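You operate a simulated robot arm through the tools that you are given. There is no shell and no other tool. Be economical: measure what you need, move in short steps, check, and stop when the job is done.

You run a simulated two-armed robot. Do the job below in one go: nothing can be reset, and whatever is moved stays where it is left.

## Task
Take the lid off the blue tub and lay it down on the top of the frame between the capstan wheels. Put one of the turquoise blocks from the top of the goods out table on top of the silver mesh screen there. Put one of the film rolls from the clear end of the sample table on the top of the rewind table. Take the black cable plug and put it on the top of the rewind table. Take the grey bin with a handle on the top of the air pump and put it away on the front ledge of the feed machine. Take the folded green cloth on the top of the frame between the capstan wheels and put it away on the top of the steel bench. Put the small bobbin that says "L302" from the end of the steel bench by the winding machine on the shelf beside the tension stand and the small bobbin that says "L305" on the folding table. Stack the blue short cable that says "E203" from the end of the steel bench by the winding machine on top of the blue short cable marked "E302". Take the taped carton that says "W450" from the top of the goods out table and put it on the shelf 25. Take the white tube and put it on the bed of the width gauge. Put the folded black cloth on the front of the test table away on the shelf under the printer. Any order will do. Set down upright: film roll, black cable plug, taped carton, white tube.
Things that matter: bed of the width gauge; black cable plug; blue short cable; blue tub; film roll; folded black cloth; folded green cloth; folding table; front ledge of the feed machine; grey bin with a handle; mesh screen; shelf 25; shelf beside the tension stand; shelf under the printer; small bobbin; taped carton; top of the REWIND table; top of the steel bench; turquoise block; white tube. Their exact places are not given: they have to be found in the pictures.

Only the result counts: the job must be done as asked and must still hold three seconds after the hand-in. Knocking over, shifting, dropping, spilling or breaking anything else fails it. A push-on lid holds only when it is set on centred and level and pressed home; a screw cap is set on level and turned clockwise until tight. Flat cloth is picked up by pressing the open fingertips on it (5 to 10 N) and closing them slowly along it; thin cloth reads only 2 to 8 mm in the jaws.

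## Robot
Two 7-joint arms with two-finger parallel grippers on one trunk, on a base that drives. Base frame: it is fixed to the floor where the robot stands at the start and does not move with it; the origin is under the middle of the robot, x ahead of it, y to its left, z up. Readings come in m, degrees, newtons and seconds.
The left shoulder is at the start at [0.08, 0.131, 0.947], the right one opposite. With the tool pointing down near the work surface each hand reaches from about 0.38 to 0.84 m from the robot's upright axis, wherever it stands, measured 20 degrees to its own side. Places, roughly: bed of the width gauge (24x17 cm) [-4.1, -8.04, 0.78]; black cable plug (4x4x7 cm) [-4.1, -5.3, 0.9]; blue short cable [0.5, -9.75, 0.75]; blue tub [0.75, 0, 1.25]; film roll (6x6x6 cm) [-4.1, -9, 0.8]; film roll (7x7x6 cm) [-4.3, -9, 0.8]; folded black cloth (9x7x3 cm) [-3.9, -11.9, 0.8]; folded green cloth (9x7x3 cm) [0.8, -0.3, 1.1]; folding table [-1.8, -5.7, 0.7]; front ledge of the feed machine (17x92 cm) [0.64, 5.7, 0.64]; grey bin with a handle (15x19x8 cm) [-4.3, -4.1, 0.9]; mesh screen [-3.25, -14.5, 0.75]; shelf 25 [-1, -14.4, 1.5]; shelf beside the tension stand [0.4, -5.5, 0.6]; shelf under the printer [0.5, -2.1, 0.6]; small bobbin [0.5, -9.5, 0.75]; taped carton [-3, -14.25, 0.75]; top of the REWIND table [-4.2, -6.5, 0.8]; top of the steel bench [0.7, -10.4, 0.7]; turquoise block [-3, -14.25, 0.75]; white tube (4x4x6 cm) [-4, -12.4, 0.8]. Payload 1.57 kg a hand.
The TCP of each hand is the grasp point between the finger pads, 0.03 m short of the fingertips. In the tool frame z runs along the fingers and y along their closing line. The gripper opens to 0.11 m. The fingers are 0.024 m wide and 0.012 m thick; the gripper's body (0.048 by 0.112 m) begins 0.078 m behind the TCP.
Orientation is that of the tool frame in the base frame, as a unit quaternion [w, x, y, z]. With the fingers straight down and closing along the base's y, the tool's x points along the base's -x, its y along +y and its z along -z.

## Interface
- The arms move only by the tool arm_command. It takes "left_steps", "right_steps" or both (then of equal length, played together; a hand with none holds still); each is a list of rows, each a list of 7 numbers: the shift along the base's x, y, z in m, then the turn, a rotation vector about the base's x, y, z in degrees, then the finger opening in m, from 0 to 0.11. In form: [[dx, dy, dz, rx, ry, rz, jaw], ...]. A call has 1 to 8 rows; each row is the pose to reach, as a shift and turn from the pose commanded when the call began. A row lasts 0.2 s, in which the tool goes at most 0.05 m and 8.6 degrees; a call with a longer step from one row to the next is refused whole, and so is a gripper value outside its range. A pose out of reach is approached as far as the arm can. The call stops where the force on the tool passes 40 N (or 10 N more than at its start, if that is more) or the arm is blocked; 0.2 s more then pass. Each finger travels about 0.108 m/s and halts on what it meets, pressing with about 34 N; the grip force reading is that of the motor and also rises with nothing between the fingers. The clock runs only during rows and for 0.2 s after the last one: add rows that repeat a pose to give the fingers time. The reply holds the time, the measured pose of the TCP, the force on the tool along the base axes, the opening and the grip force, in the units named above and with some noise, with the torque about the TCP (base axes, N m) and any sound that the robot's microphone picked up.
- Cameras (640 x 400 px; columns grow to the right, rows downward): "scene" is now at [-0.0485, -0.0199, 1.4532]; the picture's right is [-0.18, -0.98, 0.00], its down [-0.24, 0.04, -0.97] and it looks along [0.95, -0.18, -0.24] (base axes); focal length 255 px, centre (320, 200). "left" rides on the left gripper at [0.07, -0.016, -0.141] in its tool frame; the picture's right is [0.23, 0.97, 0.00], its down [-0.86, 0.20, -0.48] and it looks along [-0.47, 0.11, 0.88] (tool axes); focal length 222 px, centre (320, 200). "right" rides on the right gripper at [0.07, 0.016, -0.141] in its tool frame; the picture's right is [-0.23, 0.97, 0.00], its down [-0.86, -0.20, -0.48] and it looks along [-0.47, -0.11, 0.88] (tool axes); focal length 222 px, centre (320, 200).
- snapshot(camera): a new picture of that camera. It takes no simulated time.
- drive_base(legs): drives the robot by 1 to 6 legs, each [ahead, left, turn to the left] in m, m and degrees, along the robot's own axes; the way and the turn of a leg run together, so that a leg with both is an arc; at most 1.5 m and 180 degrees a leg. The arms and the cameras ride along, it lands a little off, and it stops where it bumps. It gives what a move gives.
- aim_head(pan, tilt): turns the head with the scene camera to pan (to the left, within 109 degrees either way) and tilt (down, from -29 to 69), counted from straight ahead of the robot. It gives what a move gives.
- probe_pixels(camera, pixels): for up to 12 pixels [column, row] of the newest picture of that camera ("zoom" is the newest enlarged one), the place [x, y, z] in the base frame of the surface seen there, good to about 0.002 m. It takes no simulated time.
- close_up(camera, box): a new picture of the part [left, top, right, bottom] of that camera's present view, enlarged. It takes no simulated time.
- sign_off(): hands the job in; it is judged then, once.

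Go step by step. Measure first, check grasps and placings, and put right what went wrong. The budget is 371 turns and 342 pictures, counting those below and the enlarged ones. Unless the task says otherwise, let go and move clear before handing in, and close with one line.

The tools are called after ">>>" as a command line: name --argument value ..., lists and objects as JSON in quotes. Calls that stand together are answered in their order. arm_command: Moves the arms, as the interface text tells. Its arguments: {"type":"object","properties":{"left_steps":{"type":"array"},"right_steps":{"type":"array"}},"required":[]} The other tools are called the same way: drive_base (legs) drives the base; aim_head (pan, tilt) turns the head that bears the scene camera; snapshot (camera) takes a picture; probe_pixels (camera, pixels) gives the place of the surface under pixels of a picture; close_up (camera, box) takes an enlarged picture of a part of a camera's view; sign_off () hands the job in.

At the start:

```text
clock: 0.0
left_tool_pos: [0.5002, 0.1129, 1.3081]
left_ee_rot: [0.0, 0.0, 1.0, 0.001]
left_contact_force: [-0.7, 0.3, 0.8]
left_ft_torque: [-0.02, -0.02, -0.01]
left_opening: 0.1099
left_grasp_force: 0.1
right_tool_pos: [0.5198, -0.2818, 1.309]
right_ee_rot: [0.0, 0.001, 1.0, 0.0]
right_contact_force: [-0.7, -0.3, 0.3]
right_ft_torque: [0.0, 0.01, 0.0]
right_opening: 0.11
right_grasp_force: 0.1
robot x, y, heading: [-0.0009, 0.0026, -0.4]
head pan, tilt: [-10.5, 13.9]
```

scene: 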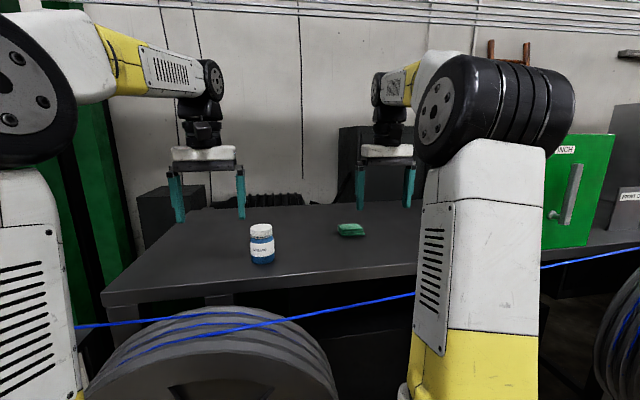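
right: 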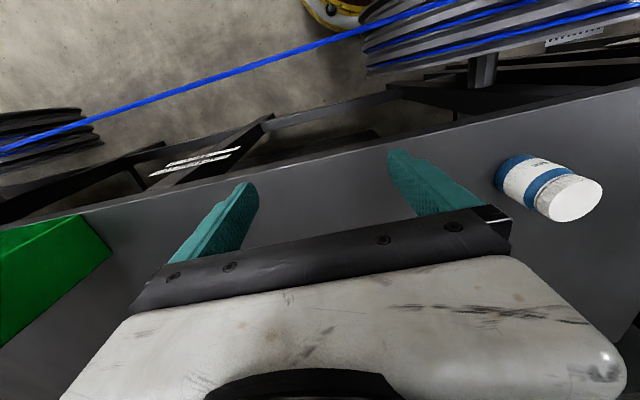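
left: 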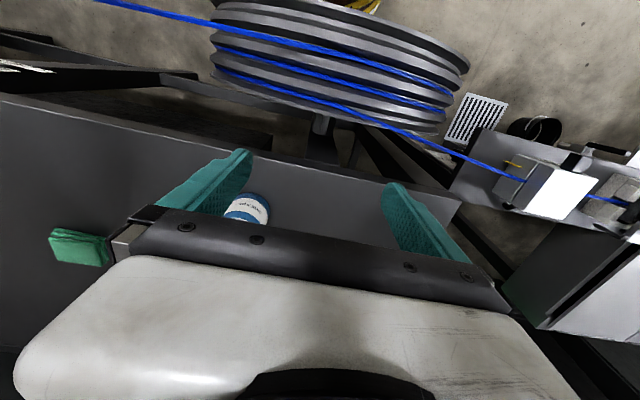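

The tub with a white lid is at scene pixel (262,230) and the green cloth is at (350,229). I'll enlarge them and measure.

>>> close_up --camera "scene" --box '[220, 200, 380, 300]'

>>> probe_pixels --camera "scene" --pixels '[[261, 225], [262, 233], [262, 243], [263, 260], [350, 225], [340, 230], [363, 232], [300, 230], [220, 250], [262, 300], [320, 260]]'

```text
4.00 times, centred on (300, 250) of scene
```

zoom: 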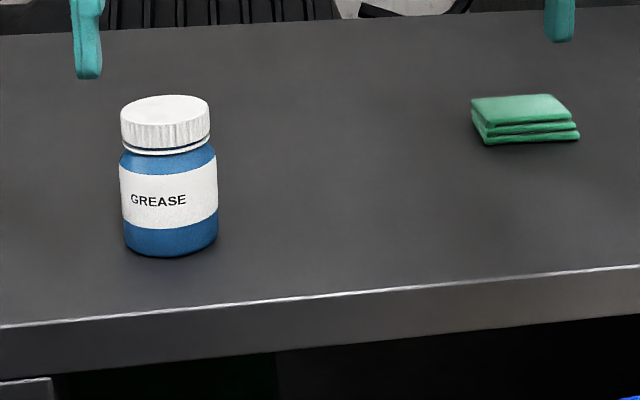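

```text
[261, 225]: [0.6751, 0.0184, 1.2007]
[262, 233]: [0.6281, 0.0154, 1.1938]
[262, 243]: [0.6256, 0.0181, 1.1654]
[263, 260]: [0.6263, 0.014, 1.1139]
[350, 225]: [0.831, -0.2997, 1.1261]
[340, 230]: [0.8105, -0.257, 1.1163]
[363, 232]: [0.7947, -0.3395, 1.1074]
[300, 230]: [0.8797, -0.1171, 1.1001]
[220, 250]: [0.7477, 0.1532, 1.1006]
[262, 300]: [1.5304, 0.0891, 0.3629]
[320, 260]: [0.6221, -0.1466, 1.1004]
```

>>> probe_pixels --camera "zoom" --pixels '[[165, 98], [165, 120], [165, 130], [124, 125], [207, 125], [165, 147], [166, 153], [166, 160], [167, 172], [124, 215], [214, 215], [168, 253]]'

```text
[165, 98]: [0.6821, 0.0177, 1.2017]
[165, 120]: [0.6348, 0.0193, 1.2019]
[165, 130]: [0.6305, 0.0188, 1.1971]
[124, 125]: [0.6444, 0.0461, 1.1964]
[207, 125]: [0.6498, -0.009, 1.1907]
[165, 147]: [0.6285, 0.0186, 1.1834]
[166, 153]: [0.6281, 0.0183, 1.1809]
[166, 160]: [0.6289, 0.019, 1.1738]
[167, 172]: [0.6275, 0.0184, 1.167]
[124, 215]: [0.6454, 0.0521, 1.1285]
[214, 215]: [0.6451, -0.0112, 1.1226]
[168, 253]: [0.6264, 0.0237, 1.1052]
```

The cap spans z 1.178–1.202, centred near (0.658, 0.019), and looks like a ribbed screw cap. I'll bring the left hand over it, pre-turned clockwise so it has room to unscrew.

>>> arm_command --left_steps '[[0.02, -0.012, 0, 0, 0, -8, 0.11], [0.04, -0.024, 0, 0, 0, -16, 0.11], [0.06, -0.036, 0, 0, 0, -24, 0.11], [0.08, -0.048, 0, 0, 0, -32, 0.11], [0.1, -0.06, 0, 0, 0, -40, 0.11], [0.12, -0.072, 0, 0, 0, -48, 0.11], [0.14, -0.084, 0, 0, 0, -56, 0.11], [0.158, -0.094, 0, 0, 0, -60, 0.11]]'

>>> snapshot --camera "left"

>>> snapshot --camera "scene"

```text
clock: 1.8
left_tool_pos: [0.6504, 0.0194, 1.3056]
left_ee_rot: [0.001, 0.501, 0.865, 0.001]
left_contact_force: [-0.3, 0.4, 0.0]
left_ft_torque: [-0.06, 0.0, 0.0]
left_opening: 0.1102
left_grasp_force: 0.0
left hand out of reach, approached as far as the arm can: row 8
right_tool_pos: [0.519, -0.2802, 1.3091]
right_ee_rot: [0.0, 0.0, 1.0, 0.0]
right_contact_force: [-0.2, 0.1, 1.0]
right_ft_torque: [-0.03, -0.01, -0.01]
right_opening: 0.1102
right_grasp_force: 0.1
robot x, y, heading: [0.0006, -0.0028, 0.3]
head pan, tilt: [-10.5, 13.9]
```

```text
337 pictures are left
```

left: 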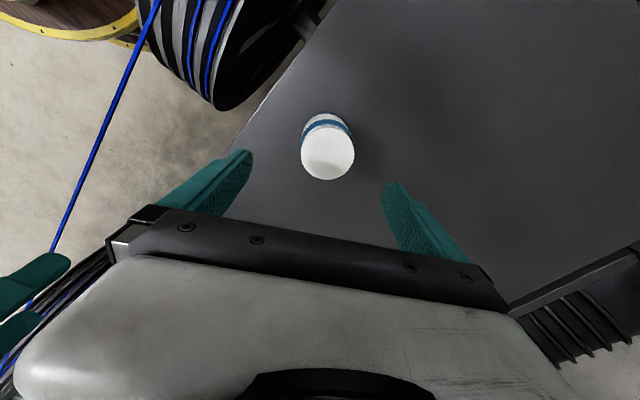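

```text
336 pictures are left
```

scene: 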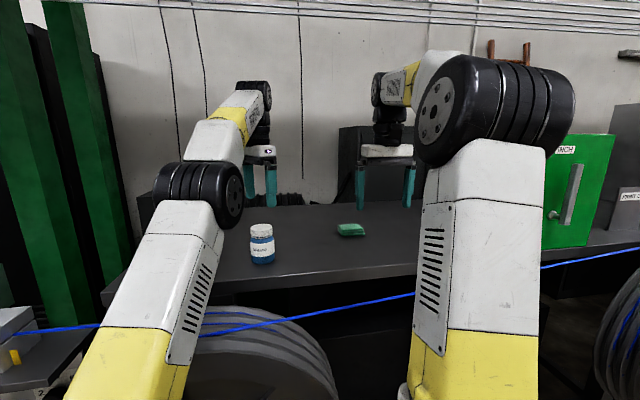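

The left arm is at its reach limit over the tub. Before driving closer, I'll measure the wheel in front.

>>> probe_pixels --camera "scene" --pixels '[[235, 330], [235, 390], [150, 325], [300, 345], [360, 305], [450, 290], [255, 315], [370, 380]]'

>>> probe_pixels --camera "left" --pixels '[[328, 172], [328, 155], [305, 160], [352, 155], [240, 60], [200, 120]]'

```text
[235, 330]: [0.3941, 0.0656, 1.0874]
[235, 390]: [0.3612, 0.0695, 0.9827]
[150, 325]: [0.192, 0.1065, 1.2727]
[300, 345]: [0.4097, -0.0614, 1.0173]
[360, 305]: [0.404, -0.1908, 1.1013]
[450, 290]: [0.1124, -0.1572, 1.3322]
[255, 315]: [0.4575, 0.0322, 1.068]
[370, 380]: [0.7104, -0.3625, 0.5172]
```

```text
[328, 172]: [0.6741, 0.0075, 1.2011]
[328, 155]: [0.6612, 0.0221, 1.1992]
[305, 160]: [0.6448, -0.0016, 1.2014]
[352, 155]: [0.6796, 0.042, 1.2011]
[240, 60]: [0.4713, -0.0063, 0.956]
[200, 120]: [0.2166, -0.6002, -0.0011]
```

>>> arm_command --left_steps '[[0, 0, -0.04, 0, 0, 0, 0.09], [0, 0, -0.06, 0, 0, 0, 0.08], [0, 0, -0.06, 0, 0, 0, 0.08]]'

>>> snapshot --camera "left"

```text
clock: 2.6
left_tool_pos: [0.6528, 0.0213, 1.2464]
left_ee_rot: [0.0, 0.5, 0.866, 0.0]
left_contact_force: [-0.6, 0.3, 1.4]
left_ft_torque: [0.02, 0.0, 0.0]
left_opening: 0.0802
left_grasp_force: 0.1
right_tool_pos: [0.5205, -0.2809, 1.3085]
right_ee_rot: [0.001, 0.0, 1.0, 0.001]
right_contact_force: [-0.4, -1.0, 0.4]
right_ft_torque: [-0.03, -0.01, -0.03]
right_opening: 0.1099
right_grasp_force: 0.0
robot x, y, heading: [-0.0002, -0.0022, -0.1]
head pan, tilt: [-10.5, 13.9]
```

```text
335 pictures are left
```

left: 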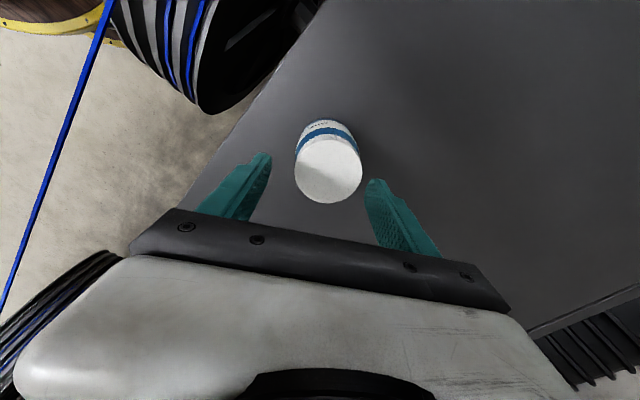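

Centred enough. I'll shift 7 mm forward, lower to the cap, and grip it.

>>> arm_command --left_steps '[[0.007, -0.001, 0, 0, 0, 0, 0.08], [0.007, -0.001, -0.02, 0, 0, 0, 0.08], [0.007, -0.001, -0.04, 0, 0, 0, 0.08], [0.007, -0.001, -0.04, 0, 0, 0, 0.05], [0.007, -0.001, -0.04, 0, 0, 0, 0.05], [0.007, -0.001, -0.04, 0, 0, 0, 0.05]]'

```text
clock: 4.0
left_tool_pos: [0.659, 0.0179, 1.2077]
left_ee_rot: [0.0, 0.499, 0.867, 0.0]
left_contact_force: [1.3, 0.8, 3.0]
left_ft_torque: [-0.05, -0.05, 0.01]
left_opening: 0.0597
left_grasp_force: 33.7
right_tool_pos: [0.5201, -0.2812, 1.3096]
right_ee_rot: [0.0, 0.0, 1.0, 0.0]
right_contact_force: [0.1, 0.8, -0.2]
right_ft_torque: [0.03, -0.03, 0.0]
right_opening: 0.11
right_grasp_force: 0.0
robot x, y, heading: [0.0033, 0.001, -0.1]
head pan, tilt: [-10.5, 13.9]
```

>>> arm_command --left_steps '[[0, 0, 0, 0, 0, 8, 0.05], [0, 0, 0, 0, 0, 16, 0.05], [0, 0, 0, 0, 0, 24, 0.05]]'

>>> close_up --camera "scene" --box '[220, 200, 380, 300]'

```text
clock: 4.8
left_tool_pos: [0.6576, 0.0174, 1.2064]
left_ee_rot: [-0.001, 0.308, 0.951, 0.0]
left_contact_force: [-1.1, 0.9, 1.8]
left_ft_torque: [-0.06, 0.25, -0.06]
left_opening: 0.0596
left_grasp_force: 33.7
right_tool_pos: [0.5194, -0.2816, 1.3089]
right_ee_rot: [0.0, 0.001, 1.0, -0.001]
right_contact_force: [0.1, 1.3, 0.1]
right_ft_torque: [-0.03, -0.02, 0.01]
right_opening: 0.1101
right_grasp_force: 0.0
robot x, y, heading: [0.0012, 0.0024, -0.2]
head pan, tilt: [-10.5, 13.9]
```

```text
4.00 times, centred on (300, 250) of scene
```

zoom: 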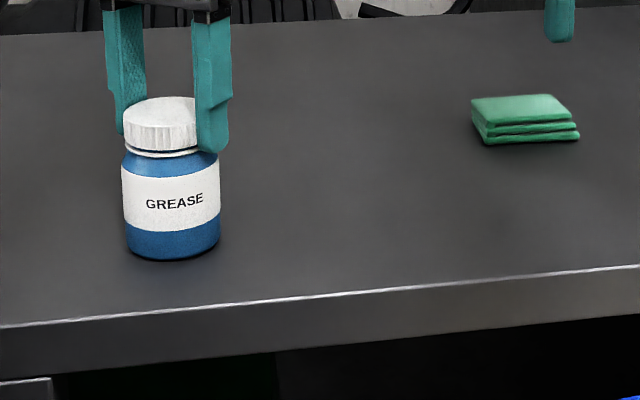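

The label turned with the cap, so the whole tub is spinning and the right hand must hold the body. I'll swing the right hand to point forward and slightly down, waiting in front of the tub.

>>> arm_command --right_steps '[[-0.005, 0.015, -0.008, 1.41, -8.04, 2.22, 0.1], [-0.01, 0.03, -0.016, 2.82, -16.08, 4.45, 0.1], [-0.015, 0.045, -0.024, 4.24, -24.1, 6.67, 0.1], [-0.02, 0.06, -0.032, 5.65, -32.1, 8.9, 0.1], [-0.025, 0.075, -0.04, 7.06, -40.2, 11.1, 0.1], [-0.03, 0.09, -0.05, 8.5, -48.2, 13.35, 0.1], [-0.03, 0.11, -0.06, 9.9, -56.3, 15.6, 0.1], [-0.03, 0.13, -0.07, 11.3, -64.3, 17.8, 0.1]]'

>>> snapshot --camera "scene"

>>> snapshot --camera "right"

```text
clock: 6.6
left_tool_pos: [0.6568, 0.0173, 1.2058]
left_ee_rot: [0.0, 0.309, 0.951, 0.0]
left_contact_force: [0.1, -1.5, -1.1]
left_ft_torque: [-0.15, -0.02, -0.01]
left_opening: 0.0594
left_grasp_force: 34.0
right_tool_pos: [0.4892, -0.1497, 1.2388]
right_ee_rot: [0.529, -0.146, 0.831, 0.092]
right_contact_force: [-0.3, 0.2, -1.1]
right_ft_torque: [-0.03, 0.01, -0.01]
right_opening: 0.0999
right_grasp_force: 0.2
robot x, y, heading: [0.001, -0.0008, 0.1]
head pan, tilt: [-10.5, 13.9]
```

```text
333 pictures are left
```

scene: 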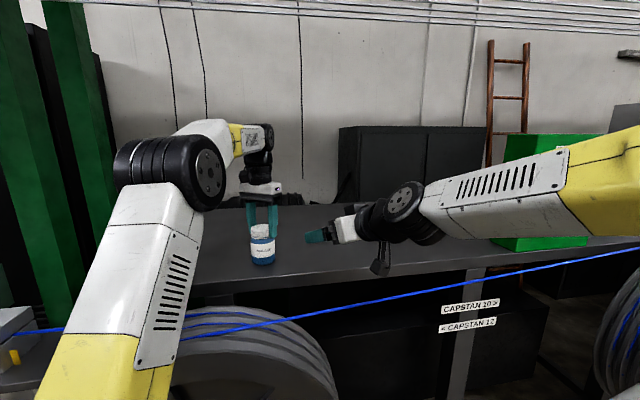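

```text
332 pictures are left
```

right: 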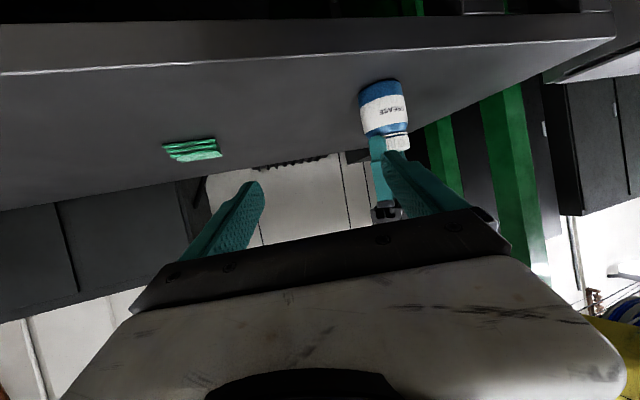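

>>> arm_command --right_steps '[[0.01, 0.04, -0.012, 0, 0, 0, 0.1], [0.02, 0.08, -0.024, 0, 0, 0, 0.1], [0.041, 0.121, -0.038, 0, 0, 0, 0.1]]'

>>> snapshot --camera "scene"

>>> snapshot --camera "right"

```text
clock: 7.4
left_tool_pos: [0.6583, 0.018, 1.2066]
left_ee_rot: [0.0, 0.309, 0.951, 0.0]
left_contact_force: [-0.8, 0.3, -1.9]
left_ft_torque: [0.04, -0.01, 0.0]
left_opening: 0.0595
left_grasp_force: 33.9
right_tool_pos: [0.5318, -0.0308, 1.2017]
right_ee_rot: [0.529, -0.146, 0.831, 0.093]
right_contact_force: [-0.3, -0.1, -0.3]
right_ft_torque: [0.06, -0.02, 0.04]
right_opening: 0.1
right_grasp_force: 0.1
robot x, y, heading: [-0.0023, 0.0001, -0.0]
head pan, tilt: [-10.5, 13.9]
```

```text
331 pictures are left
```

scene: 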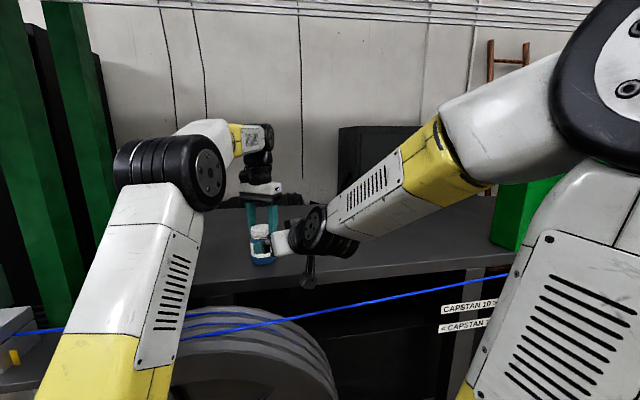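

```text
330 pictures are left
```

right: 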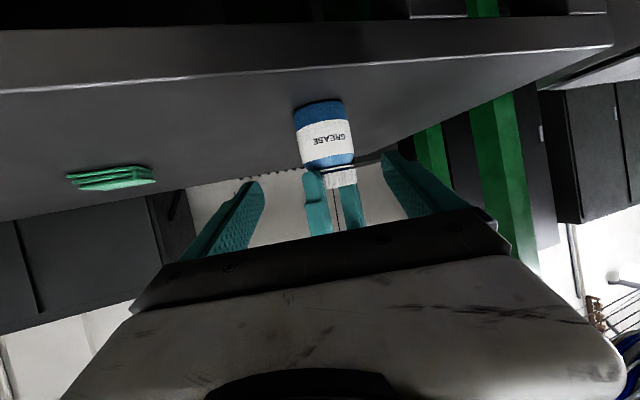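

>>> arm_command --right_steps '[[0.032, 0.0122, -0.016, 0, 0, 0, 0.1], [0.064, 0.0244, -0.032, 0, 0, 0, 0.1], [0.096, 0.0366, -0.048, 0, 0, 0, 0.1], [0.1265, 0.0487, -0.0637, 0, 0, 0, 0.1]]'

>>> snapshot --camera "right"

>>> close_up --camera "scene" --box '[200, 180, 360, 300]'

```text
clock: 8.4
left_tool_pos: [0.6578, 0.0186, 1.2061]
left_ee_rot: [0.0, 0.309, 0.951, 0.0]
left_contact_force: [-1.1, 0.0, -1.5]
left_ft_torque: [0.0, -0.05, 0.0]
left_opening: 0.0594
left_grasp_force: 34.5
right_tool_pos: [0.6562, 0.0162, 1.1399]
right_ee_rot: [0.529, -0.146, 0.831, 0.093]
right_contact_force: [0.5, 0.1, 0.3]
right_ft_torque: [0.01, -0.03, -0.02]
right_opening: 0.1002
right_grasp_force: 0.0
robot x, y, heading: [0.002, 0.002, 0.1]
head pan, tilt: [-10.5, 13.9]
```

```text
329 pictures are left
```

right: 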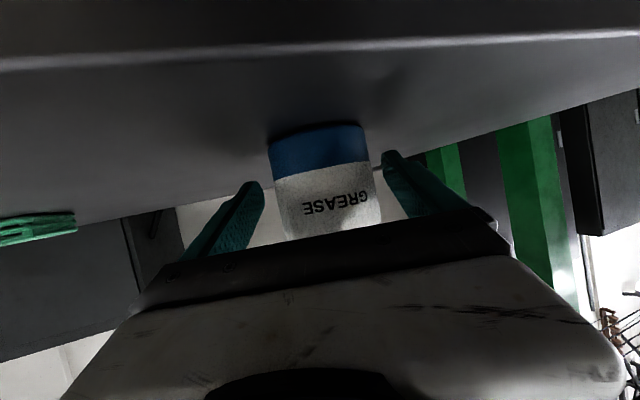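

```text
3.33 times, centred on (280, 240) of scene
```

zoom: 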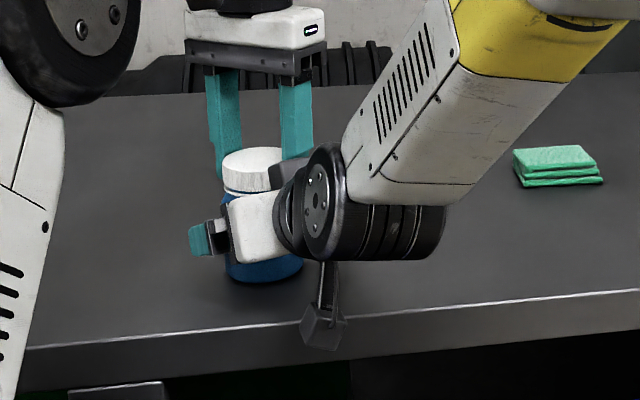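

The tub body sits between the right fingers at (320,170). I'll close the right hand on it.

>>> arm_command --right_steps '[[0, 0, 0, 0, 0, 0, 0.08], [0, 0, 0, 0, 0, 0, 0.06], [0, 0, 0, 0, 0, 0, 0.055], [0, 0, 0, 0, 0, 0, 0.055]]'

```text
clock: 9.4
left_tool_pos: [0.6584, 0.017, 1.2064]
left_ee_rot: [0.001, 0.31, 0.951, -0.001]
left_contact_force: [1.5, -18.3, -1.4]
left_ft_torque: [-0.46, -0.08, 0.04]
left_opening: 0.0595
left_grasp_force: 34.5
right_tool_pos: [0.6562, 0.0186, 1.1383]
right_ee_rot: [0.528, -0.149, 0.831, 0.094]
right_contact_force: [-2.2, 17.0, -0.7]
right_ft_torque: [-0.57, -0.01, -0.03]
right_opening: 0.0656
right_grasp_force: 34.3
robot x, y, heading: [-0.0007, -0.0021, -0.1]
head pan, tilt: [-10.5, 13.9]
```

A 3 mm offset is loading both hands sideways. I'll ease the right hand +y, then turn the cap.

>>> arm_command --right_steps '[[0, 0.003, 0, 0, 0, 0, 0.055], [0, 0.003, 0, 0, 0, 0, 0.055], [0, 0.003, 0, 0, 0, 0, 0.055], [0, 0.003, 0, 0, 0, 0, 0.055]]' --left_steps '[[0, 0, 0, 0, 0, 0, 0.05], [0, 0, 0, 0, 0, 8, 0.05], [0, 0, 0, 0, 0, 16, 0.05], [0, 0, 0, 0, 0, 24, 0.05]]'

>>> close_up --camera "scene" --box '[200, 180, 360, 300]'

```text
clock: 10.4
left_tool_pos: [0.6588, 0.0203, 1.2055]
left_ee_rot: [0.001, 0.103, 0.995, 0.001]
left_contact_force: [19.5, -6.4, 0.4]
left_ft_torque: [-0.28, -0.38, 0.01]
left_opening: 0.0595
left_grasp_force: 34.4
right_tool_pos: [0.6568, 0.022, 1.1383]
right_ee_rot: [0.529, -0.147, 0.831, 0.093]
right_contact_force: [-17.7, 6.7, 7.7]
right_ft_torque: [-0.01, -0.69, 0.02]
right_opening: 0.0655
right_grasp_force: 34.2
robot x, y, heading: [-0.001, -0.004, 0.1]
head pan, tilt: [-10.5, 13.9]
```

```text
3.33 times, centred on (280, 240) of scene
```

zoom: 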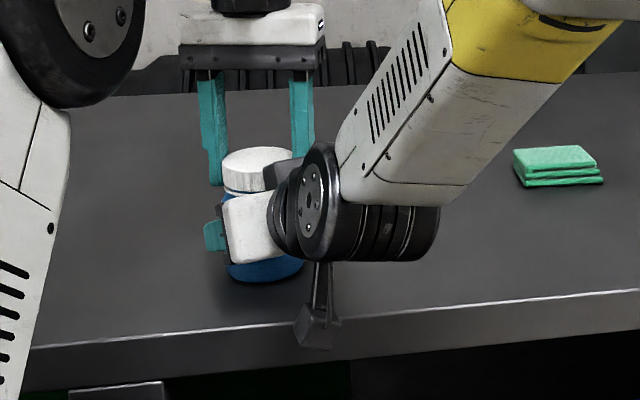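

>>> arm_command --left_steps '[[0.002, 0, 0, 0, 0, 0, 0.05], [0.002, 0, 0, 0, 0, 8, 0.05], [0.002, 0, 0, 0, 0, 16, 0.05], [0.002, 0, 0.0005, 0, 0, 24, 0.05], [0.002, 0, 0.0005, 0, 0, 32, 0.05], [0.002, 0, 0.001, 0, 0, 40, 0.05], [0.002, 0, 0.001, 0, 0, 48, 0.05], [0.002, 0, 0.001, 0, 0, 56, 0.05]]' --right_steps '[[-0.002, 0, 0, 0, 0, 0, 0.055], [-0.002, 0, 0, 0, 0, 0, 0.055], [-0.002, 0, 0, 0, 0, 0, 0.055], [-0.002, 0, 0, 0, 0, 0, 0.055], [-0.002, 0, 0, 0, 0, 0, 0.055], [-0.002, 0, 0, 0, 0, 0, 0.055], [-0.002, 0, 0, 0, 0, 0, 0.055], [-0.002, 0, 0, 0, 0, 0, 0.055]]'

>>> close_up --camera "scene" --box '[220, 190, 320, 270]'

>>> snapshot --camera "right"

```text
clock: 12.2
left_tool_pos: [0.6593, 0.0207, 1.2069]
left_ee_rot: [0.0, -0.377, 0.926, 0.003]
left_contact_force: [-22.7, 21.4, 0.9]
left_ft_torque: [0.49, 0.67, -0.12]
left_opening: 0.0594
left_grasp_force: 34.1
right_tool_pos: [0.6568, 0.0197, 1.1381]
right_ee_rot: [0.531, -0.145, 0.83, 0.092]
right_contact_force: [25.2, -14.6, 12.7]
right_ft_torque: [0.7, 0.57, 0.22]
right_opening: 0.0657
right_grasp_force: 33.4
robot x, y, heading: [-0.0015, 0.0008, 0.0]
head pan, tilt: [-10.5, 13.9]
```

```text
5.00 times, centred on (270, 230) of scene
```

zoom: 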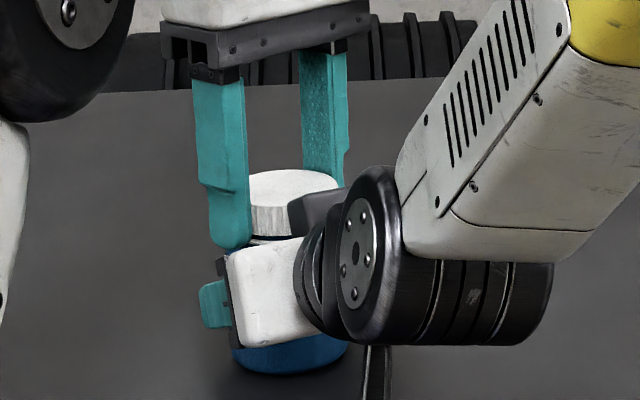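

```text
325 pictures are left
```

right: 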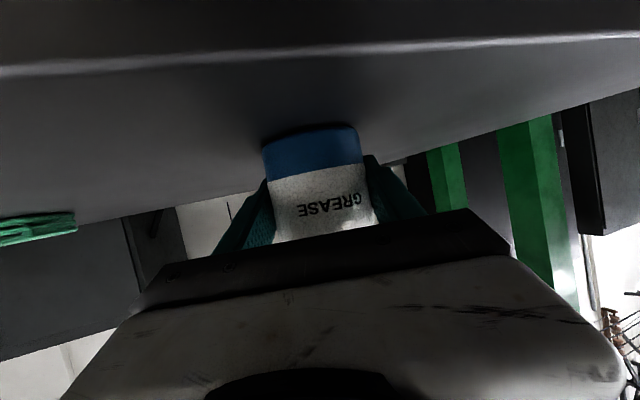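

The label held still, so the cap is turning. I'll test with a gentle lift of the cap.

>>> arm_command --left_steps '[[-0.003, 0.002, 0.001, 0, 0, 0, 0.05], [-0.003, 0.002, 0.003, 0, 0, 0, 0.05], [-0.003, 0.002, 0.005, 0, 0, 0, 0.05]]'

```text
clock: 13.0
left_tool_pos: [0.6558, 0.0213, 1.2106]
left_ee_rot: [-0.001, -0.376, 0.927, 0.002]
left_contact_force: [3.0, 22.9, -25.7]
left_ft_torque: [0.65, -0.28, -0.06]
left_opening: 0.0594
left_grasp_force: 33.8
right_tool_pos: [0.655, 0.0211, 1.1389]
right_ee_rot: [0.531, -0.146, 0.83, 0.093]
right_contact_force: [-2.5, -22.8, 23.1]
right_ft_torque: [0.96, 0.04, -0.01]
right_opening: 0.0661
right_grasp_force: 34.1
robot x, y, heading: [0.0037, -0.0018, -0.0]
head pan, tilt: [-10.5, 13.9]
```

The cap still holds, pulling 25 N. I'll lower it, let go, turn the hand back and take another bite.

>>> arm_command --left_steps '[[0, 0, -0.004, 0, 0, 0, 0.06], [0, 0, -0.004, 0, 0, 0, 0.085], [0, 0.0, -0.004, 0, 0, -8.5, 0.085], [0, 0, -0.004, 0, 0, -17, 0.085], [0, 0, -0.004, 0, 0, -25.5, 0.085], [0, 0, -0.004, 0, 0, -34, 0.085], [0, 0, -0.004, 0, 0, -42.5, 0.085], [0, 0, -0.004, 0, 0, -51, 0.085]]'

>>> arm_command --left_steps '[[0, 0, 0, 0, 0, -8.5, 0.085], [0, 0, 0, 0, 0, -17, 0.085], [0, 0, 0, 0, 0, -25.5, 0.085], [0, 0, 0, 0, 0, -34, 0.085], [0, 0, 0, 0, 0, -42.5, 0.085], [0, 0, 0, 0, 0, -51, 0.085], [0, 0, 0, 0, 0, -56, 0.085]]'

>>> snapshot --camera "left"

```text
clock: 14.8
left_tool_pos: [0.6562, 0.0217, 1.2087]
left_ee_rot: [0.0, 0.062, 0.998, 0.001]
left_contact_force: [0.1, 0.5, -0.8]
left_ft_torque: [0.0, -0.03, 0.0]
left_opening: 0.0851
left_grasp_force: 0.2
right_tool_pos: [0.6549, 0.0202, 1.1365]
right_ee_rot: [0.528, -0.147, 0.831, 0.093]
right_contact_force: [-0.8, 0.2, -0.2]
right_ft_torque: [-0.01, -0.04, 0.02]
right_opening: 0.0657
right_grasp_force: 34.0
robot x, y, heading: [0.001, -0.0008, -0.2]
head pan, tilt: [-10.5, 13.9]
```

```text
clock: 16.4
left_tool_pos: [0.6577, 0.0215, 1.208]
left_ee_rot: [0.0, 0.524, 0.852, 0.0]
left_contact_force: [-0.5, 0.2, 0.1]
left_ft_torque: [-0.01, 0.0, -0.04]
left_opening: 0.085
left_grasp_force: 0.0
right_tool_pos: [0.6546, 0.0222, 1.138]
right_ee_rot: [0.529, -0.146, 0.831, 0.093]
right_contact_force: [-0.1, -0.1, 0.7]
right_ft_torque: [-0.03, 0.02, -0.01]
right_opening: 0.0651
right_grasp_force: 34.2
robot x, y, heading: [-0.0039, -0.0006, 0.2]
head pan, tilt: [-10.5, 13.9]
```

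```text
324 pictures are left
```

left: 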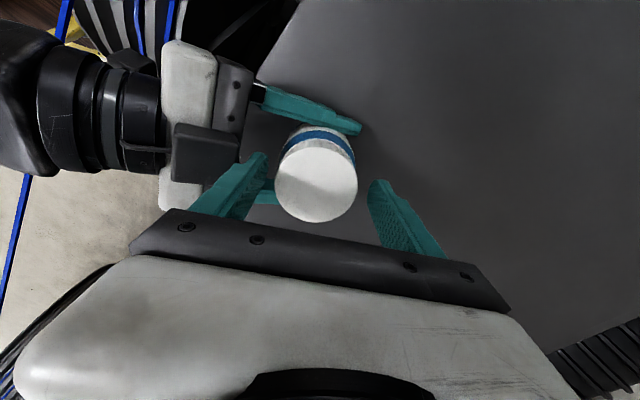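

>>> probe_pixels --camera "left" --pixels '[[316, 190], [280, 190], [352, 185], [316, 217], [316, 160]]'

```text
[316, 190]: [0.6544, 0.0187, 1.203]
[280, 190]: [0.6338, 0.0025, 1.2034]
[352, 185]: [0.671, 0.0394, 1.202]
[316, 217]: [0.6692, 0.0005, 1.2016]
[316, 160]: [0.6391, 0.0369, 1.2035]
```

Cap top is still 1.203, centred at (0.654, 0.020). I'll regrip and turn again.

>>> arm_command --left_steps '[[-0.003, -0.002, -0.002, 0, 0, 0, 0.06], [-0.003, -0.002, -0.002, 0, 0, 0, 0.05], [-0.003, -0.002, -0.002, 0, 0, 0, 0.05], [-0.003, -0.002, -0.002, 0, 0, 8.5, 0.05], [-0.003, -0.002, -0.002, 0, 0, 17, 0.05], [-0.003, -0.002, -0.0015, 0, 0, 25.5, 0.05], [-0.003, -0.002, -0.0015, 0, 0, 34, 0.05], [-0.003, -0.002, -0.001, 0, 0, 42.5, 0.05]]'

>>> arm_command --left_steps '[[0, 0, 0, 0, 0, 8.5, 0.05], [0, 0, 0, 0, 0, 17, 0.05], [0, 0, 0.0005, 0, 0, 25.5, 0.05], [0, 0, 0.0005, 0, 0, 34, 0.05], [0, 0, 0.001, 0, 0, 42.5, 0.05], [0, 0, 0.001, 0, 0, 51, 0.05], [0, 0, 0.001, 0, 0, 59, 0.05], [0, 0, 0.001, 0, 0, 67, 0.05]]'

>>> snapshot --camera "left"

```text
clock: 18.2
left_tool_pos: [0.6544, 0.0209, 1.206]
left_ee_rot: [0.001, 0.176, 0.984, 0.001]
left_contact_force: [23.1, 7.1, 2.3]
left_ft_torque: [0.2, -1.1, -0.05]
left_opening: 0.0597
left_grasp_force: 34.2
right_tool_pos: [0.6543, 0.0222, 1.1373]
right_ee_rot: [0.528, -0.147, 0.831, 0.093]
right_contact_force: [-23.0, -5.7, -1.2]
right_ft_torque: [0.22, -0.51, 0.04]
right_opening: 0.0656
right_grasp_force: 34.0
robot x, y, heading: [-0.0025, -0.0003, 0.0]
head pan, tilt: [-10.5, 13.9]
```

```text
clock: 20.0
left_tool_pos: [0.6543, 0.0198, 1.2066]
left_ee_rot: [0.0, -0.397, 0.918, 0.001]
left_contact_force: [6.6, 16.0, 2.4]
left_ft_torque: [-0.07, -0.45, -0.02]
left_opening: 0.0598
left_grasp_force: 33.7
right_tool_pos: [0.6545, 0.0202, 1.1368]
right_ee_rot: [0.529, -0.145, 0.831, 0.092]
right_contact_force: [-6.0, -15.3, -2.3]
right_ft_torque: [1.19, 0.08, 0.06]
right_opening: 0.0655
right_grasp_force: 33.8
robot x, y, heading: [-0.0033, 0.0021, 0.0]
head pan, tilt: [-10.5, 13.9]
```

```text
323 pictures are left
```

left: 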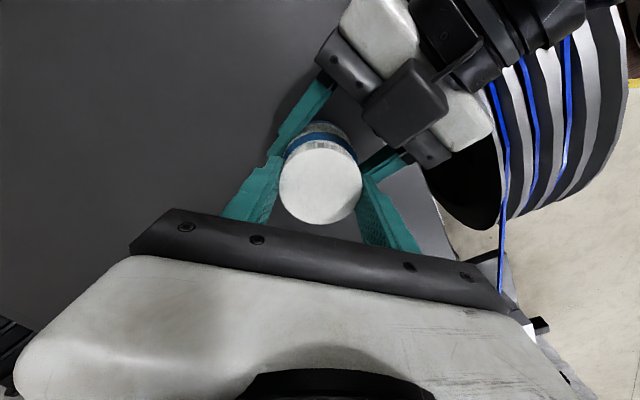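

Turning takes almost no torque and the cap isn't rising, which suggests a push-on lid. I'll pull straight up harder.

>>> arm_command --left_steps '[[0, 0, 0.003, 0, 0, 0, 0.05], [0, 0, 0.006, 0, 0, 0, 0.05], [0, 0, 0.009, 0, 0, 0, 0.05], [0, 0, 0.012, 0, 0, 0, 0.05]]'

>>> snapshot --camera "left"

>>> close_up --camera "scene" --box '[220, 190, 320, 270]'

```text
clock: 21.0
left_tool_pos: [0.653, 0.0169, 1.2192]
left_ee_rot: [-0.003, -0.393, 0.919, 0.001]
left_contact_force: [-3.7, 13.1, -30.1]
left_ft_torque: [0.08, 0.18, -0.05]
left_opening: 0.0594
left_grasp_force: 34.0
right_tool_pos: [0.6561, 0.0211, 1.1401]
right_ee_rot: [0.532, -0.146, 0.829, 0.093]
right_contact_force: [4.8, -12.7, 25.7]
right_ft_torque: [0.86, 0.23, 0.05]
right_opening: 0.0665
right_grasp_force: 34.0
robot x, y, heading: [0.0014, 0.003, -0.1]
head pan, tilt: [-10.5, 13.9]
```

```text
322 pictures are left
```

left: 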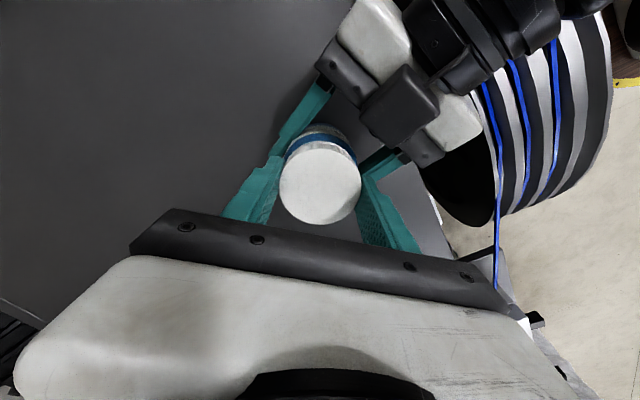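

```text
5.00 times, centred on (270, 230) of scene
```

zoom: 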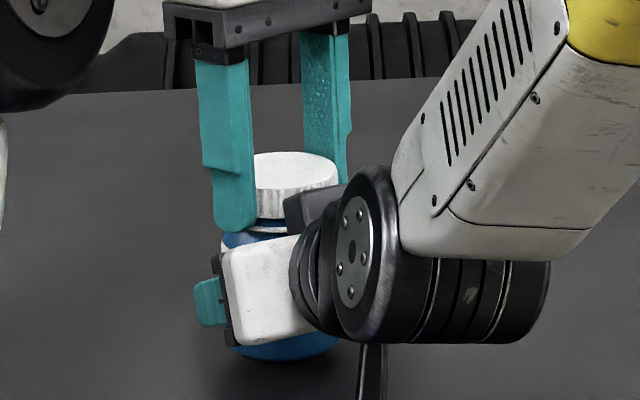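

The tub slid up slightly in the right hand at 30 N and the lid held, so it is threaded. I'll set it back down, rewind the hand and keep unscrewing.

>>> arm_command --left_steps '[[0, 0, -0.004, 0, 0, 0, 0.05], [0, 0, -0.008, 0, 0, 0, 0.05], [0, 0, -0.0125, 0, 0, 0, 0.05], [0, 0, -0.0125, 0, 0, 0, 0.05]]'

>>> arm_command --left_steps '[[0, 0, 0, 0, 0, 0, 0.08], [0, 0, 0, 0, 0, -8.5, 0.085], [0, 0, 0, 0, 0, -17, 0.085], [0, 0, 0, 0, 0, -25.5, 0.085], [0, 0, 0, 0, 0, -34, 0.085], [0, 0, 0, 0, 0, -42.5, 0.085], [0, 0, 0, 0, 0, -51, 0.085], [0, 0, 0, 0, 0, -59.5, 0.085]]'

>>> arm_command --left_steps '[[0, 0, 0, 0, 0, -8.5, 0.085], [0, 0, 0, 0, 0, -17, 0.085], [0, 0, 0, 0, 0, -25.5, 0.085], [0, 0, 0, 0, 0, -34, 0.085], [0, 0, 0, 0, 0, -42.5, 0.085], [0, 0, 0, 0, 0, -51, 0.085], [0, 0, 0, 0, 0, -59.5, 0.085]]'

>>> snapshot --camera "left"

```text
clock: 22.0
left_tool_pos: [0.6526, 0.0184, 1.2103]
left_ee_rot: [0.001, -0.394, 0.919, -0.001]
left_contact_force: [-18.7, 6.1, 17.9]
left_ft_torque: [-0.41, 1.04, 0.0]
left_opening: 0.0594
left_grasp_force: 34.0
right_tool_pos: [0.6543, 0.0218, 1.1338]
right_ee_rot: [0.524, -0.147, 0.834, 0.092]
right_contact_force: [19.6, -4.8, -20.5]
right_ft_torque: [0.87, 0.43, 0.0]
right_opening: 0.0663
right_grasp_force: 33.9
robot x, y, heading: [0.0016, -0.0024, -0.1]
head pan, tilt: [-10.5, 13.9]
```

```text
clock: 23.8
left_tool_pos: [0.6549, 0.0199, 1.2084]
left_ee_rot: [0.0, 0.116, 0.993, 0.0]
left_contact_force: [-0.9, -0.3, 0.3]
left_ft_torque: [0.0, 0.01, 0.05]
left_opening: 0.0853
left_grasp_force: 0.1
right_tool_pos: [0.6543, 0.0215, 1.1369]
right_ee_rot: [0.529, -0.147, 0.83, 0.093]
right_contact_force: [-0.4, 0.5, -3.2]
right_ft_torque: [0.0, 0.0, -0.02]
right_opening: 0.0655
right_grasp_force: 34.2
robot x, y, heading: [-0.0018, -0.0011, -0.2]
head pan, tilt: [-10.5, 13.9]
```

```text
clock: 25.4
left_tool_pos: [0.6543, 0.0199, 1.2084]
left_ee_rot: [0.0, 0.593, 0.805, 0.0]
left_contact_force: [2.7, -1.5, 3.4]
left_ft_torque: [-0.07, 0.19, 0.19]
left_opening: 0.0831
left_grasp_force: 0.1
right_tool_pos: [0.6536, 0.0211, 1.1374]
right_ee_rot: [0.528, -0.147, 0.831, 0.093]
right_contact_force: [-2.3, 2.0, -6.6]
right_ft_torque: [-0.06, -0.41, -0.15]
right_opening: 0.0654
right_grasp_force: 33.5
robot x, y, heading: [-0.0006, 0.0008, 0.1]
head pan, tilt: [-10.5, 13.9]
```

```text
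320 pictures are left
```

left: 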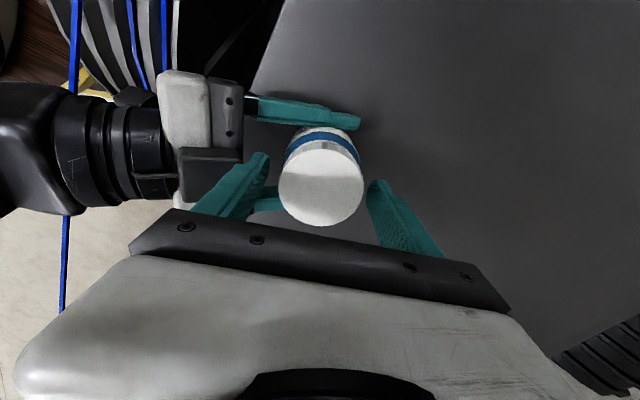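

>>> probe_pixels --camera "left" --pixels '[[322, 190], [282, 188], [360, 182], [322, 222], [322, 160]]'

>>> close_up --camera "scene" --box '[220, 190, 320, 270]'

```text
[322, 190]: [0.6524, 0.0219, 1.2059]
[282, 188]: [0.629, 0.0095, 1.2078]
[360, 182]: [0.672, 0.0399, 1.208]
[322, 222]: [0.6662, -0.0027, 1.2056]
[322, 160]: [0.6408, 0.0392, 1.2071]
```

```text
5.00 times, centred on (270, 230) of scene
```

zoom: 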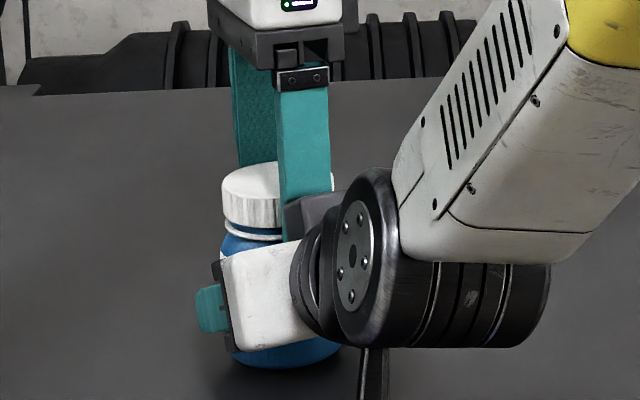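

>>> arm_command --left_steps '[[-0.002, 0.001, 0.001, 0, 0, 0, 0.06], [-0.002, 0.001, 0.001, 0, 0, 0, 0.05], [-0.002, 0.001, 0.001, 0, 0, 0, 0.05], [-0.002, 0.001, 0.001, 0, 0, 8.5, 0.05], [-0.002, 0.001, 0.001, 0, 0, 17, 0.05], [-0.002, 0.001, 0.001, 0, 0, 25.5, 0.05], [-0.002, 0.001, 0.001, 0, 0, 34, 0.05], [-0.002, 0.001, 0.001, 0, 0, 42.5, 0.05]]'

>>> arm_command --left_steps '[[0, 0, 0, 0, 0, 8.5, 0.05], [0, 0, 0, 0, 0, 17, 0.05], [0, 0, 0, 0, 0, 25.5, 0.05], [0, 0, 0.0005, 0, 0, 34, 0.05], [0, 0, 0.001, 0, 0, 42.5, 0.05], [0, 0, 0.001, 0, 0, 51, 0.05], [0, 0, 0.001, 0, 0, 59, 0.05], [0, 0, 0.001, 0, 0, 67, 0.05]]'

>>> arm_command --left_steps '[[0, 0, 0, 0, 0, 8.5, 0.05], [0, 0, 0, 0, 0, 17, 0.05], [0, 0, 0, 0, 0, 25.5, 0.05], [0, 0, 0.002, 0, 0, 25.5, 0.05], [0, 0, 0.005, 0, 0, 25.5, 0.05]]'

>>> close_up --camera "scene" --box '[220, 190, 320, 270]'

```text
clock: 27.2
left_tool_pos: [0.6522, 0.0205, 1.2094]
left_ee_rot: [0.0, 0.258, 0.966, 0.0]
left_contact_force: [15.3, 5.2, 10.7]
left_ft_torque: [0.53, -1.02, -0.21]
left_opening: 0.0598
left_grasp_force: 33.9
right_tool_pos: [0.6524, 0.0211, 1.1377]
right_ee_rot: [0.527, -0.147, 0.832, 0.093]
right_contact_force: [-14.0, -5.8, -15.4]
right_ft_torque: [-0.12, -0.1, 0.23]
right_opening: 0.0655
right_grasp_force: 34.3
robot x, y, heading: [-0.0021, -0.0011, 0.0]
head pan, tilt: [-10.5, 13.9]
```

```text
clock: 29.0
left_tool_pos: [0.6505, 0.0203, 1.2098]
left_ee_rot: [0.0, -0.318, 0.948, 0.0]
left_contact_force: [4.0, 0.4, 13.5]
left_ft_torque: [-0.08, -0.12, -0.19]
left_opening: 0.0598
left_grasp_force: 33.9
right_tool_pos: [0.6538, 0.0218, 1.1372]
right_ee_rot: [0.528, -0.147, 0.831, 0.093]
right_contact_force: [-2.5, 0.3, -17.0]
right_ft_torque: [0.13, -0.15, 0.18]
right_opening: 0.0654
right_grasp_force: 34.3
robot x, y, heading: [-0.0002, 0.0001, -0.2]
head pan, tilt: [-10.5, 13.9]
```

```text
clock: 30.2
left_tool_pos: [0.6524, 0.0196, 1.2124]
left_ee_rot: [-0.001, -0.52, 0.854, 0.0]
left_contact_force: [8.4, -2.3, -7.2]
left_ft_torque: [-0.08, -0.69, -0.02]
left_opening: 0.0596
left_grasp_force: 33.4
right_tool_pos: [0.6566, 0.0222, 1.1396]
right_ee_rot: [0.531, -0.147, 0.829, 0.093]
right_contact_force: [-7.9, 1.7, 3.1]
right_ft_torque: [-0.05, 0.1, -0.04]
right_opening: 0.0658
right_grasp_force: 33.7
robot x, y, heading: [-0.0001, -0.0022, -0.1]
head pan, tilt: [-10.5, 13.9]
```

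```text
5.00 times, centred on (270, 230) of scene
```

zoom: 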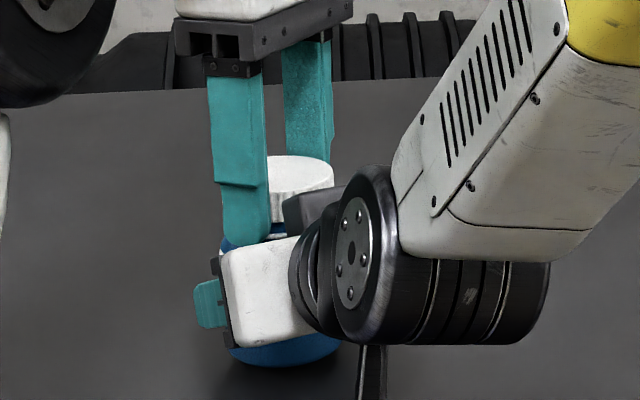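

During the turn the cap pushed the hand upward, so the thread is backing out. I'll take another bite.

>>> arm_command --left_steps '[[0, 0, -0.002, 0, 0, 0, 0.08], [0, 0, 0, 0, 0, -8.5, 0.085], [0, 0, 0, 0, 0, -17, 0.085], [0, 0, 0, 0, 0, -25.5, 0.085], [0, 0, 0, 0, 0, -34, 0.085], [0, 0, 0, 0, 0, -42.5, 0.085], [0, 0, 0, 0, 0, -51, 0.085], [0, 0, 0, 0, 0, -59.5, 0.085]]'

>>> arm_command --left_steps '[[0, 0, 0, 0, 0, -8.5, 0.085], [0, 0, 0, 0, 0, -17, 0.085], [0, 0, 0, 0, 0, -25.5, 0.085], [0, 0, 0, 0, 0, -34, 0.085], [0, 0, 0, 0, 0, -42.5, 0.085], [0, 0, 0, 0, 0, -51, 0.085], [0, 0, 0, 0, 0, -59.5, 0.085], [0, 0, 0, 0, 0, -66, 0.085]]'

>>> snapshot --camera "left"

>>> probe_pixels --camera "left" --pixels '[[322, 190], [285, 188], [355, 182], [322, 218], [322, 163]]'

```text
clock: 32.0
left_tool_pos: [0.6521, 0.0203, 1.2141]
left_ee_rot: [0.0, -0.026, 1.0, 0.0]
left_contact_force: [-0.1, -0.7, -0.1]
left_ft_torque: [0.02, -0.01, 0.01]
left_opening: 0.0852
left_grasp_force: 0.0
right_tool_pos: [0.6545, 0.0222, 1.1375]
right_ee_rot: [0.529, -0.146, 0.831, 0.092]
right_contact_force: [-0.4, -0.1, -3.6]
right_ft_torque: [0.02, 0.05, -0.06]
right_opening: 0.0653
right_grasp_force: 33.9
robot x, y, heading: [-0.0014, 0.0009, -0.1]
head pan, tilt: [-10.5, 13.9]
```

```text
clock: 33.8
left_tool_pos: [0.6512, 0.0222, 1.2153]
left_ee_rot: [0.0, 0.523, 0.852, 0.001]
left_contact_force: [3.0, 0.4, -0.2]
left_ft_torque: [-0.01, 0.03, -0.01]
left_opening: 0.0822
left_grasp_force: 0.0
right_tool_pos: [0.6551, 0.0192, 1.1372]
right_ee_rot: [0.529, -0.145, 0.831, 0.092]
right_contact_force: [-3.3, 0.4, -3.9]
right_ft_torque: [0.11, -0.27, 0.01]
right_opening: 0.0657
right_grasp_force: 33.7
robot x, y, heading: [0.001, 0.0006, 0.0]
head pan, tilt: [-10.5, 13.9]
```

```text
317 pictures are left
```

left: 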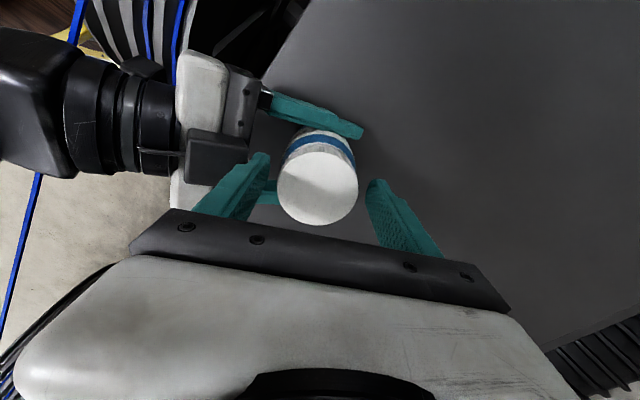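

```text
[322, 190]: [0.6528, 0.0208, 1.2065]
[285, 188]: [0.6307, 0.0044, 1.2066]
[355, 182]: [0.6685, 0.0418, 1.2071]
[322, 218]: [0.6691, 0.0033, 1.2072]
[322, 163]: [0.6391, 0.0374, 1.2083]
```

>>> arm_command --left_steps '[[0, 0, -0.004, 0, 0, 0, 0.06], [0, 0, -0.004, 0, 0, 0, 0.05], [0, 0, -0.004, 0, 0, 0, 0.05], [0, 0, -0.004, 0, 0, 8.5, 0.05], [0, 0, -0.0035, 0, 0, 17, 0.05], [0, 0, -0.003, 0, 0, 25.5, 0.05], [0, 0, -0.003, 0, 0, 34, 0.05], [0, 0, -0.003, 0, 0, 42.5, 0.05]]'

>>> arm_command --left_steps '[[0, 0, 0, 0, 0, 8.5, 0.05], [0, 0, 0, 0, 0, 17, 0.05], [0, 0, 0.0005, 0, 0, 25.5, 0.05], [0, 0, 0.0005, 0, 0, 34, 0.05], [0, 0, 0.001, 0, 0, 42.5, 0.05], [0, 0, 0.001, 0, 0, 51, 0.05], [0, 0, 0.001, 0, 0, 59, 0.05], [0, 0, 0.001, 0, 0, 67, 0.05]]'

>>> arm_command --left_steps '[[0, 0, 0, 0, 0, 8.5, 0.05], [0, 0, 0, 0, 0, 17, 0.05], [0, 0, 0.002, 0, 0, 17, 0.05], [0, 0, 0.004, 0, 0, 17, 0.05], [0, 0, 0.006, 0, 0, 17, 0.05]]'

>>> close_up --camera "scene" --box '[220, 190, 320, 270]'

```text
clock: 35.6
left_tool_pos: [0.6521, 0.0205, 1.2115]
left_ee_rot: [0.0, 0.176, 0.984, 0.001]
left_contact_force: [-7.3, 6.8, -0.4]
left_ft_torque: [0.1, 0.11, -0.17]
left_opening: 0.0594
left_grasp_force: 33.5
right_tool_pos: [0.655, 0.0211, 1.1384]
right_ee_rot: [0.529, -0.147, 0.83, 0.093]
right_contact_force: [8.4, -7.3, -2.6]
right_ft_torque: [0.38, 0.46, 0.19]
right_opening: 0.0654
right_grasp_force: 33.9
robot x, y, heading: [-0.0015, -0.0032, 0.0]
head pan, tilt: [-10.5, 13.9]
```

```text
clock: 37.4
left_tool_pos: [0.6527, 0.0205, 1.2126]
left_ee_rot: [0.0, -0.396, 0.918, -0.001]
left_contact_force: [-0.1, -0.5, 0.4]
left_ft_torque: [0.02, 0.0, -0.02]
left_opening: 0.0594
left_grasp_force: 33.6
right_tool_pos: [0.6551, 0.0218, 1.138]
right_ee_rot: [0.53, -0.145, 0.831, 0.092]
right_contact_force: [-0.3, 0.2, -3.3]
right_ft_torque: [0.0, -0.01, 0.03]
right_opening: 0.0654
right_grasp_force: 33.8
robot x, y, heading: [-0.002, 0.0028, 0.1]
head pan, tilt: [-10.5, 13.9]
```

```text
clock: 38.6
left_tool_pos: [0.6524, 0.02, 1.2182]
left_ee_rot: [0.0, -0.527, 0.85, 0.0]
left_contact_force: [0.3, -0.9, -1.0]
left_ft_torque: [0.04, -0.01, 0.03]
left_opening: 0.0592
left_grasp_force: 33.9
right_tool_pos: [0.6556, 0.0215, 1.1371]
right_ee_rot: [0.529, -0.146, 0.831, 0.093]
right_contact_force: [-1.0, -0.2, -4.4]
right_ft_torque: [0.0, -0.03, -0.01]
right_opening: 0.0654
right_grasp_force: 33.5
robot x, y, heading: [-0.0007, 0.0022, 0.0]
head pan, tilt: [-10.5, 13.9]
```

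```text
5.00 times, centred on (270, 230) of scene
```

zoom: 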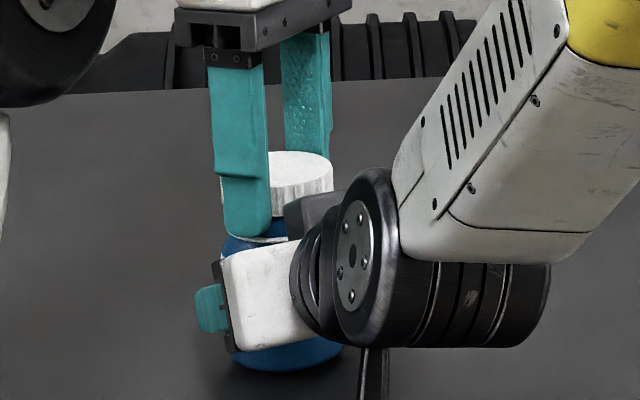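

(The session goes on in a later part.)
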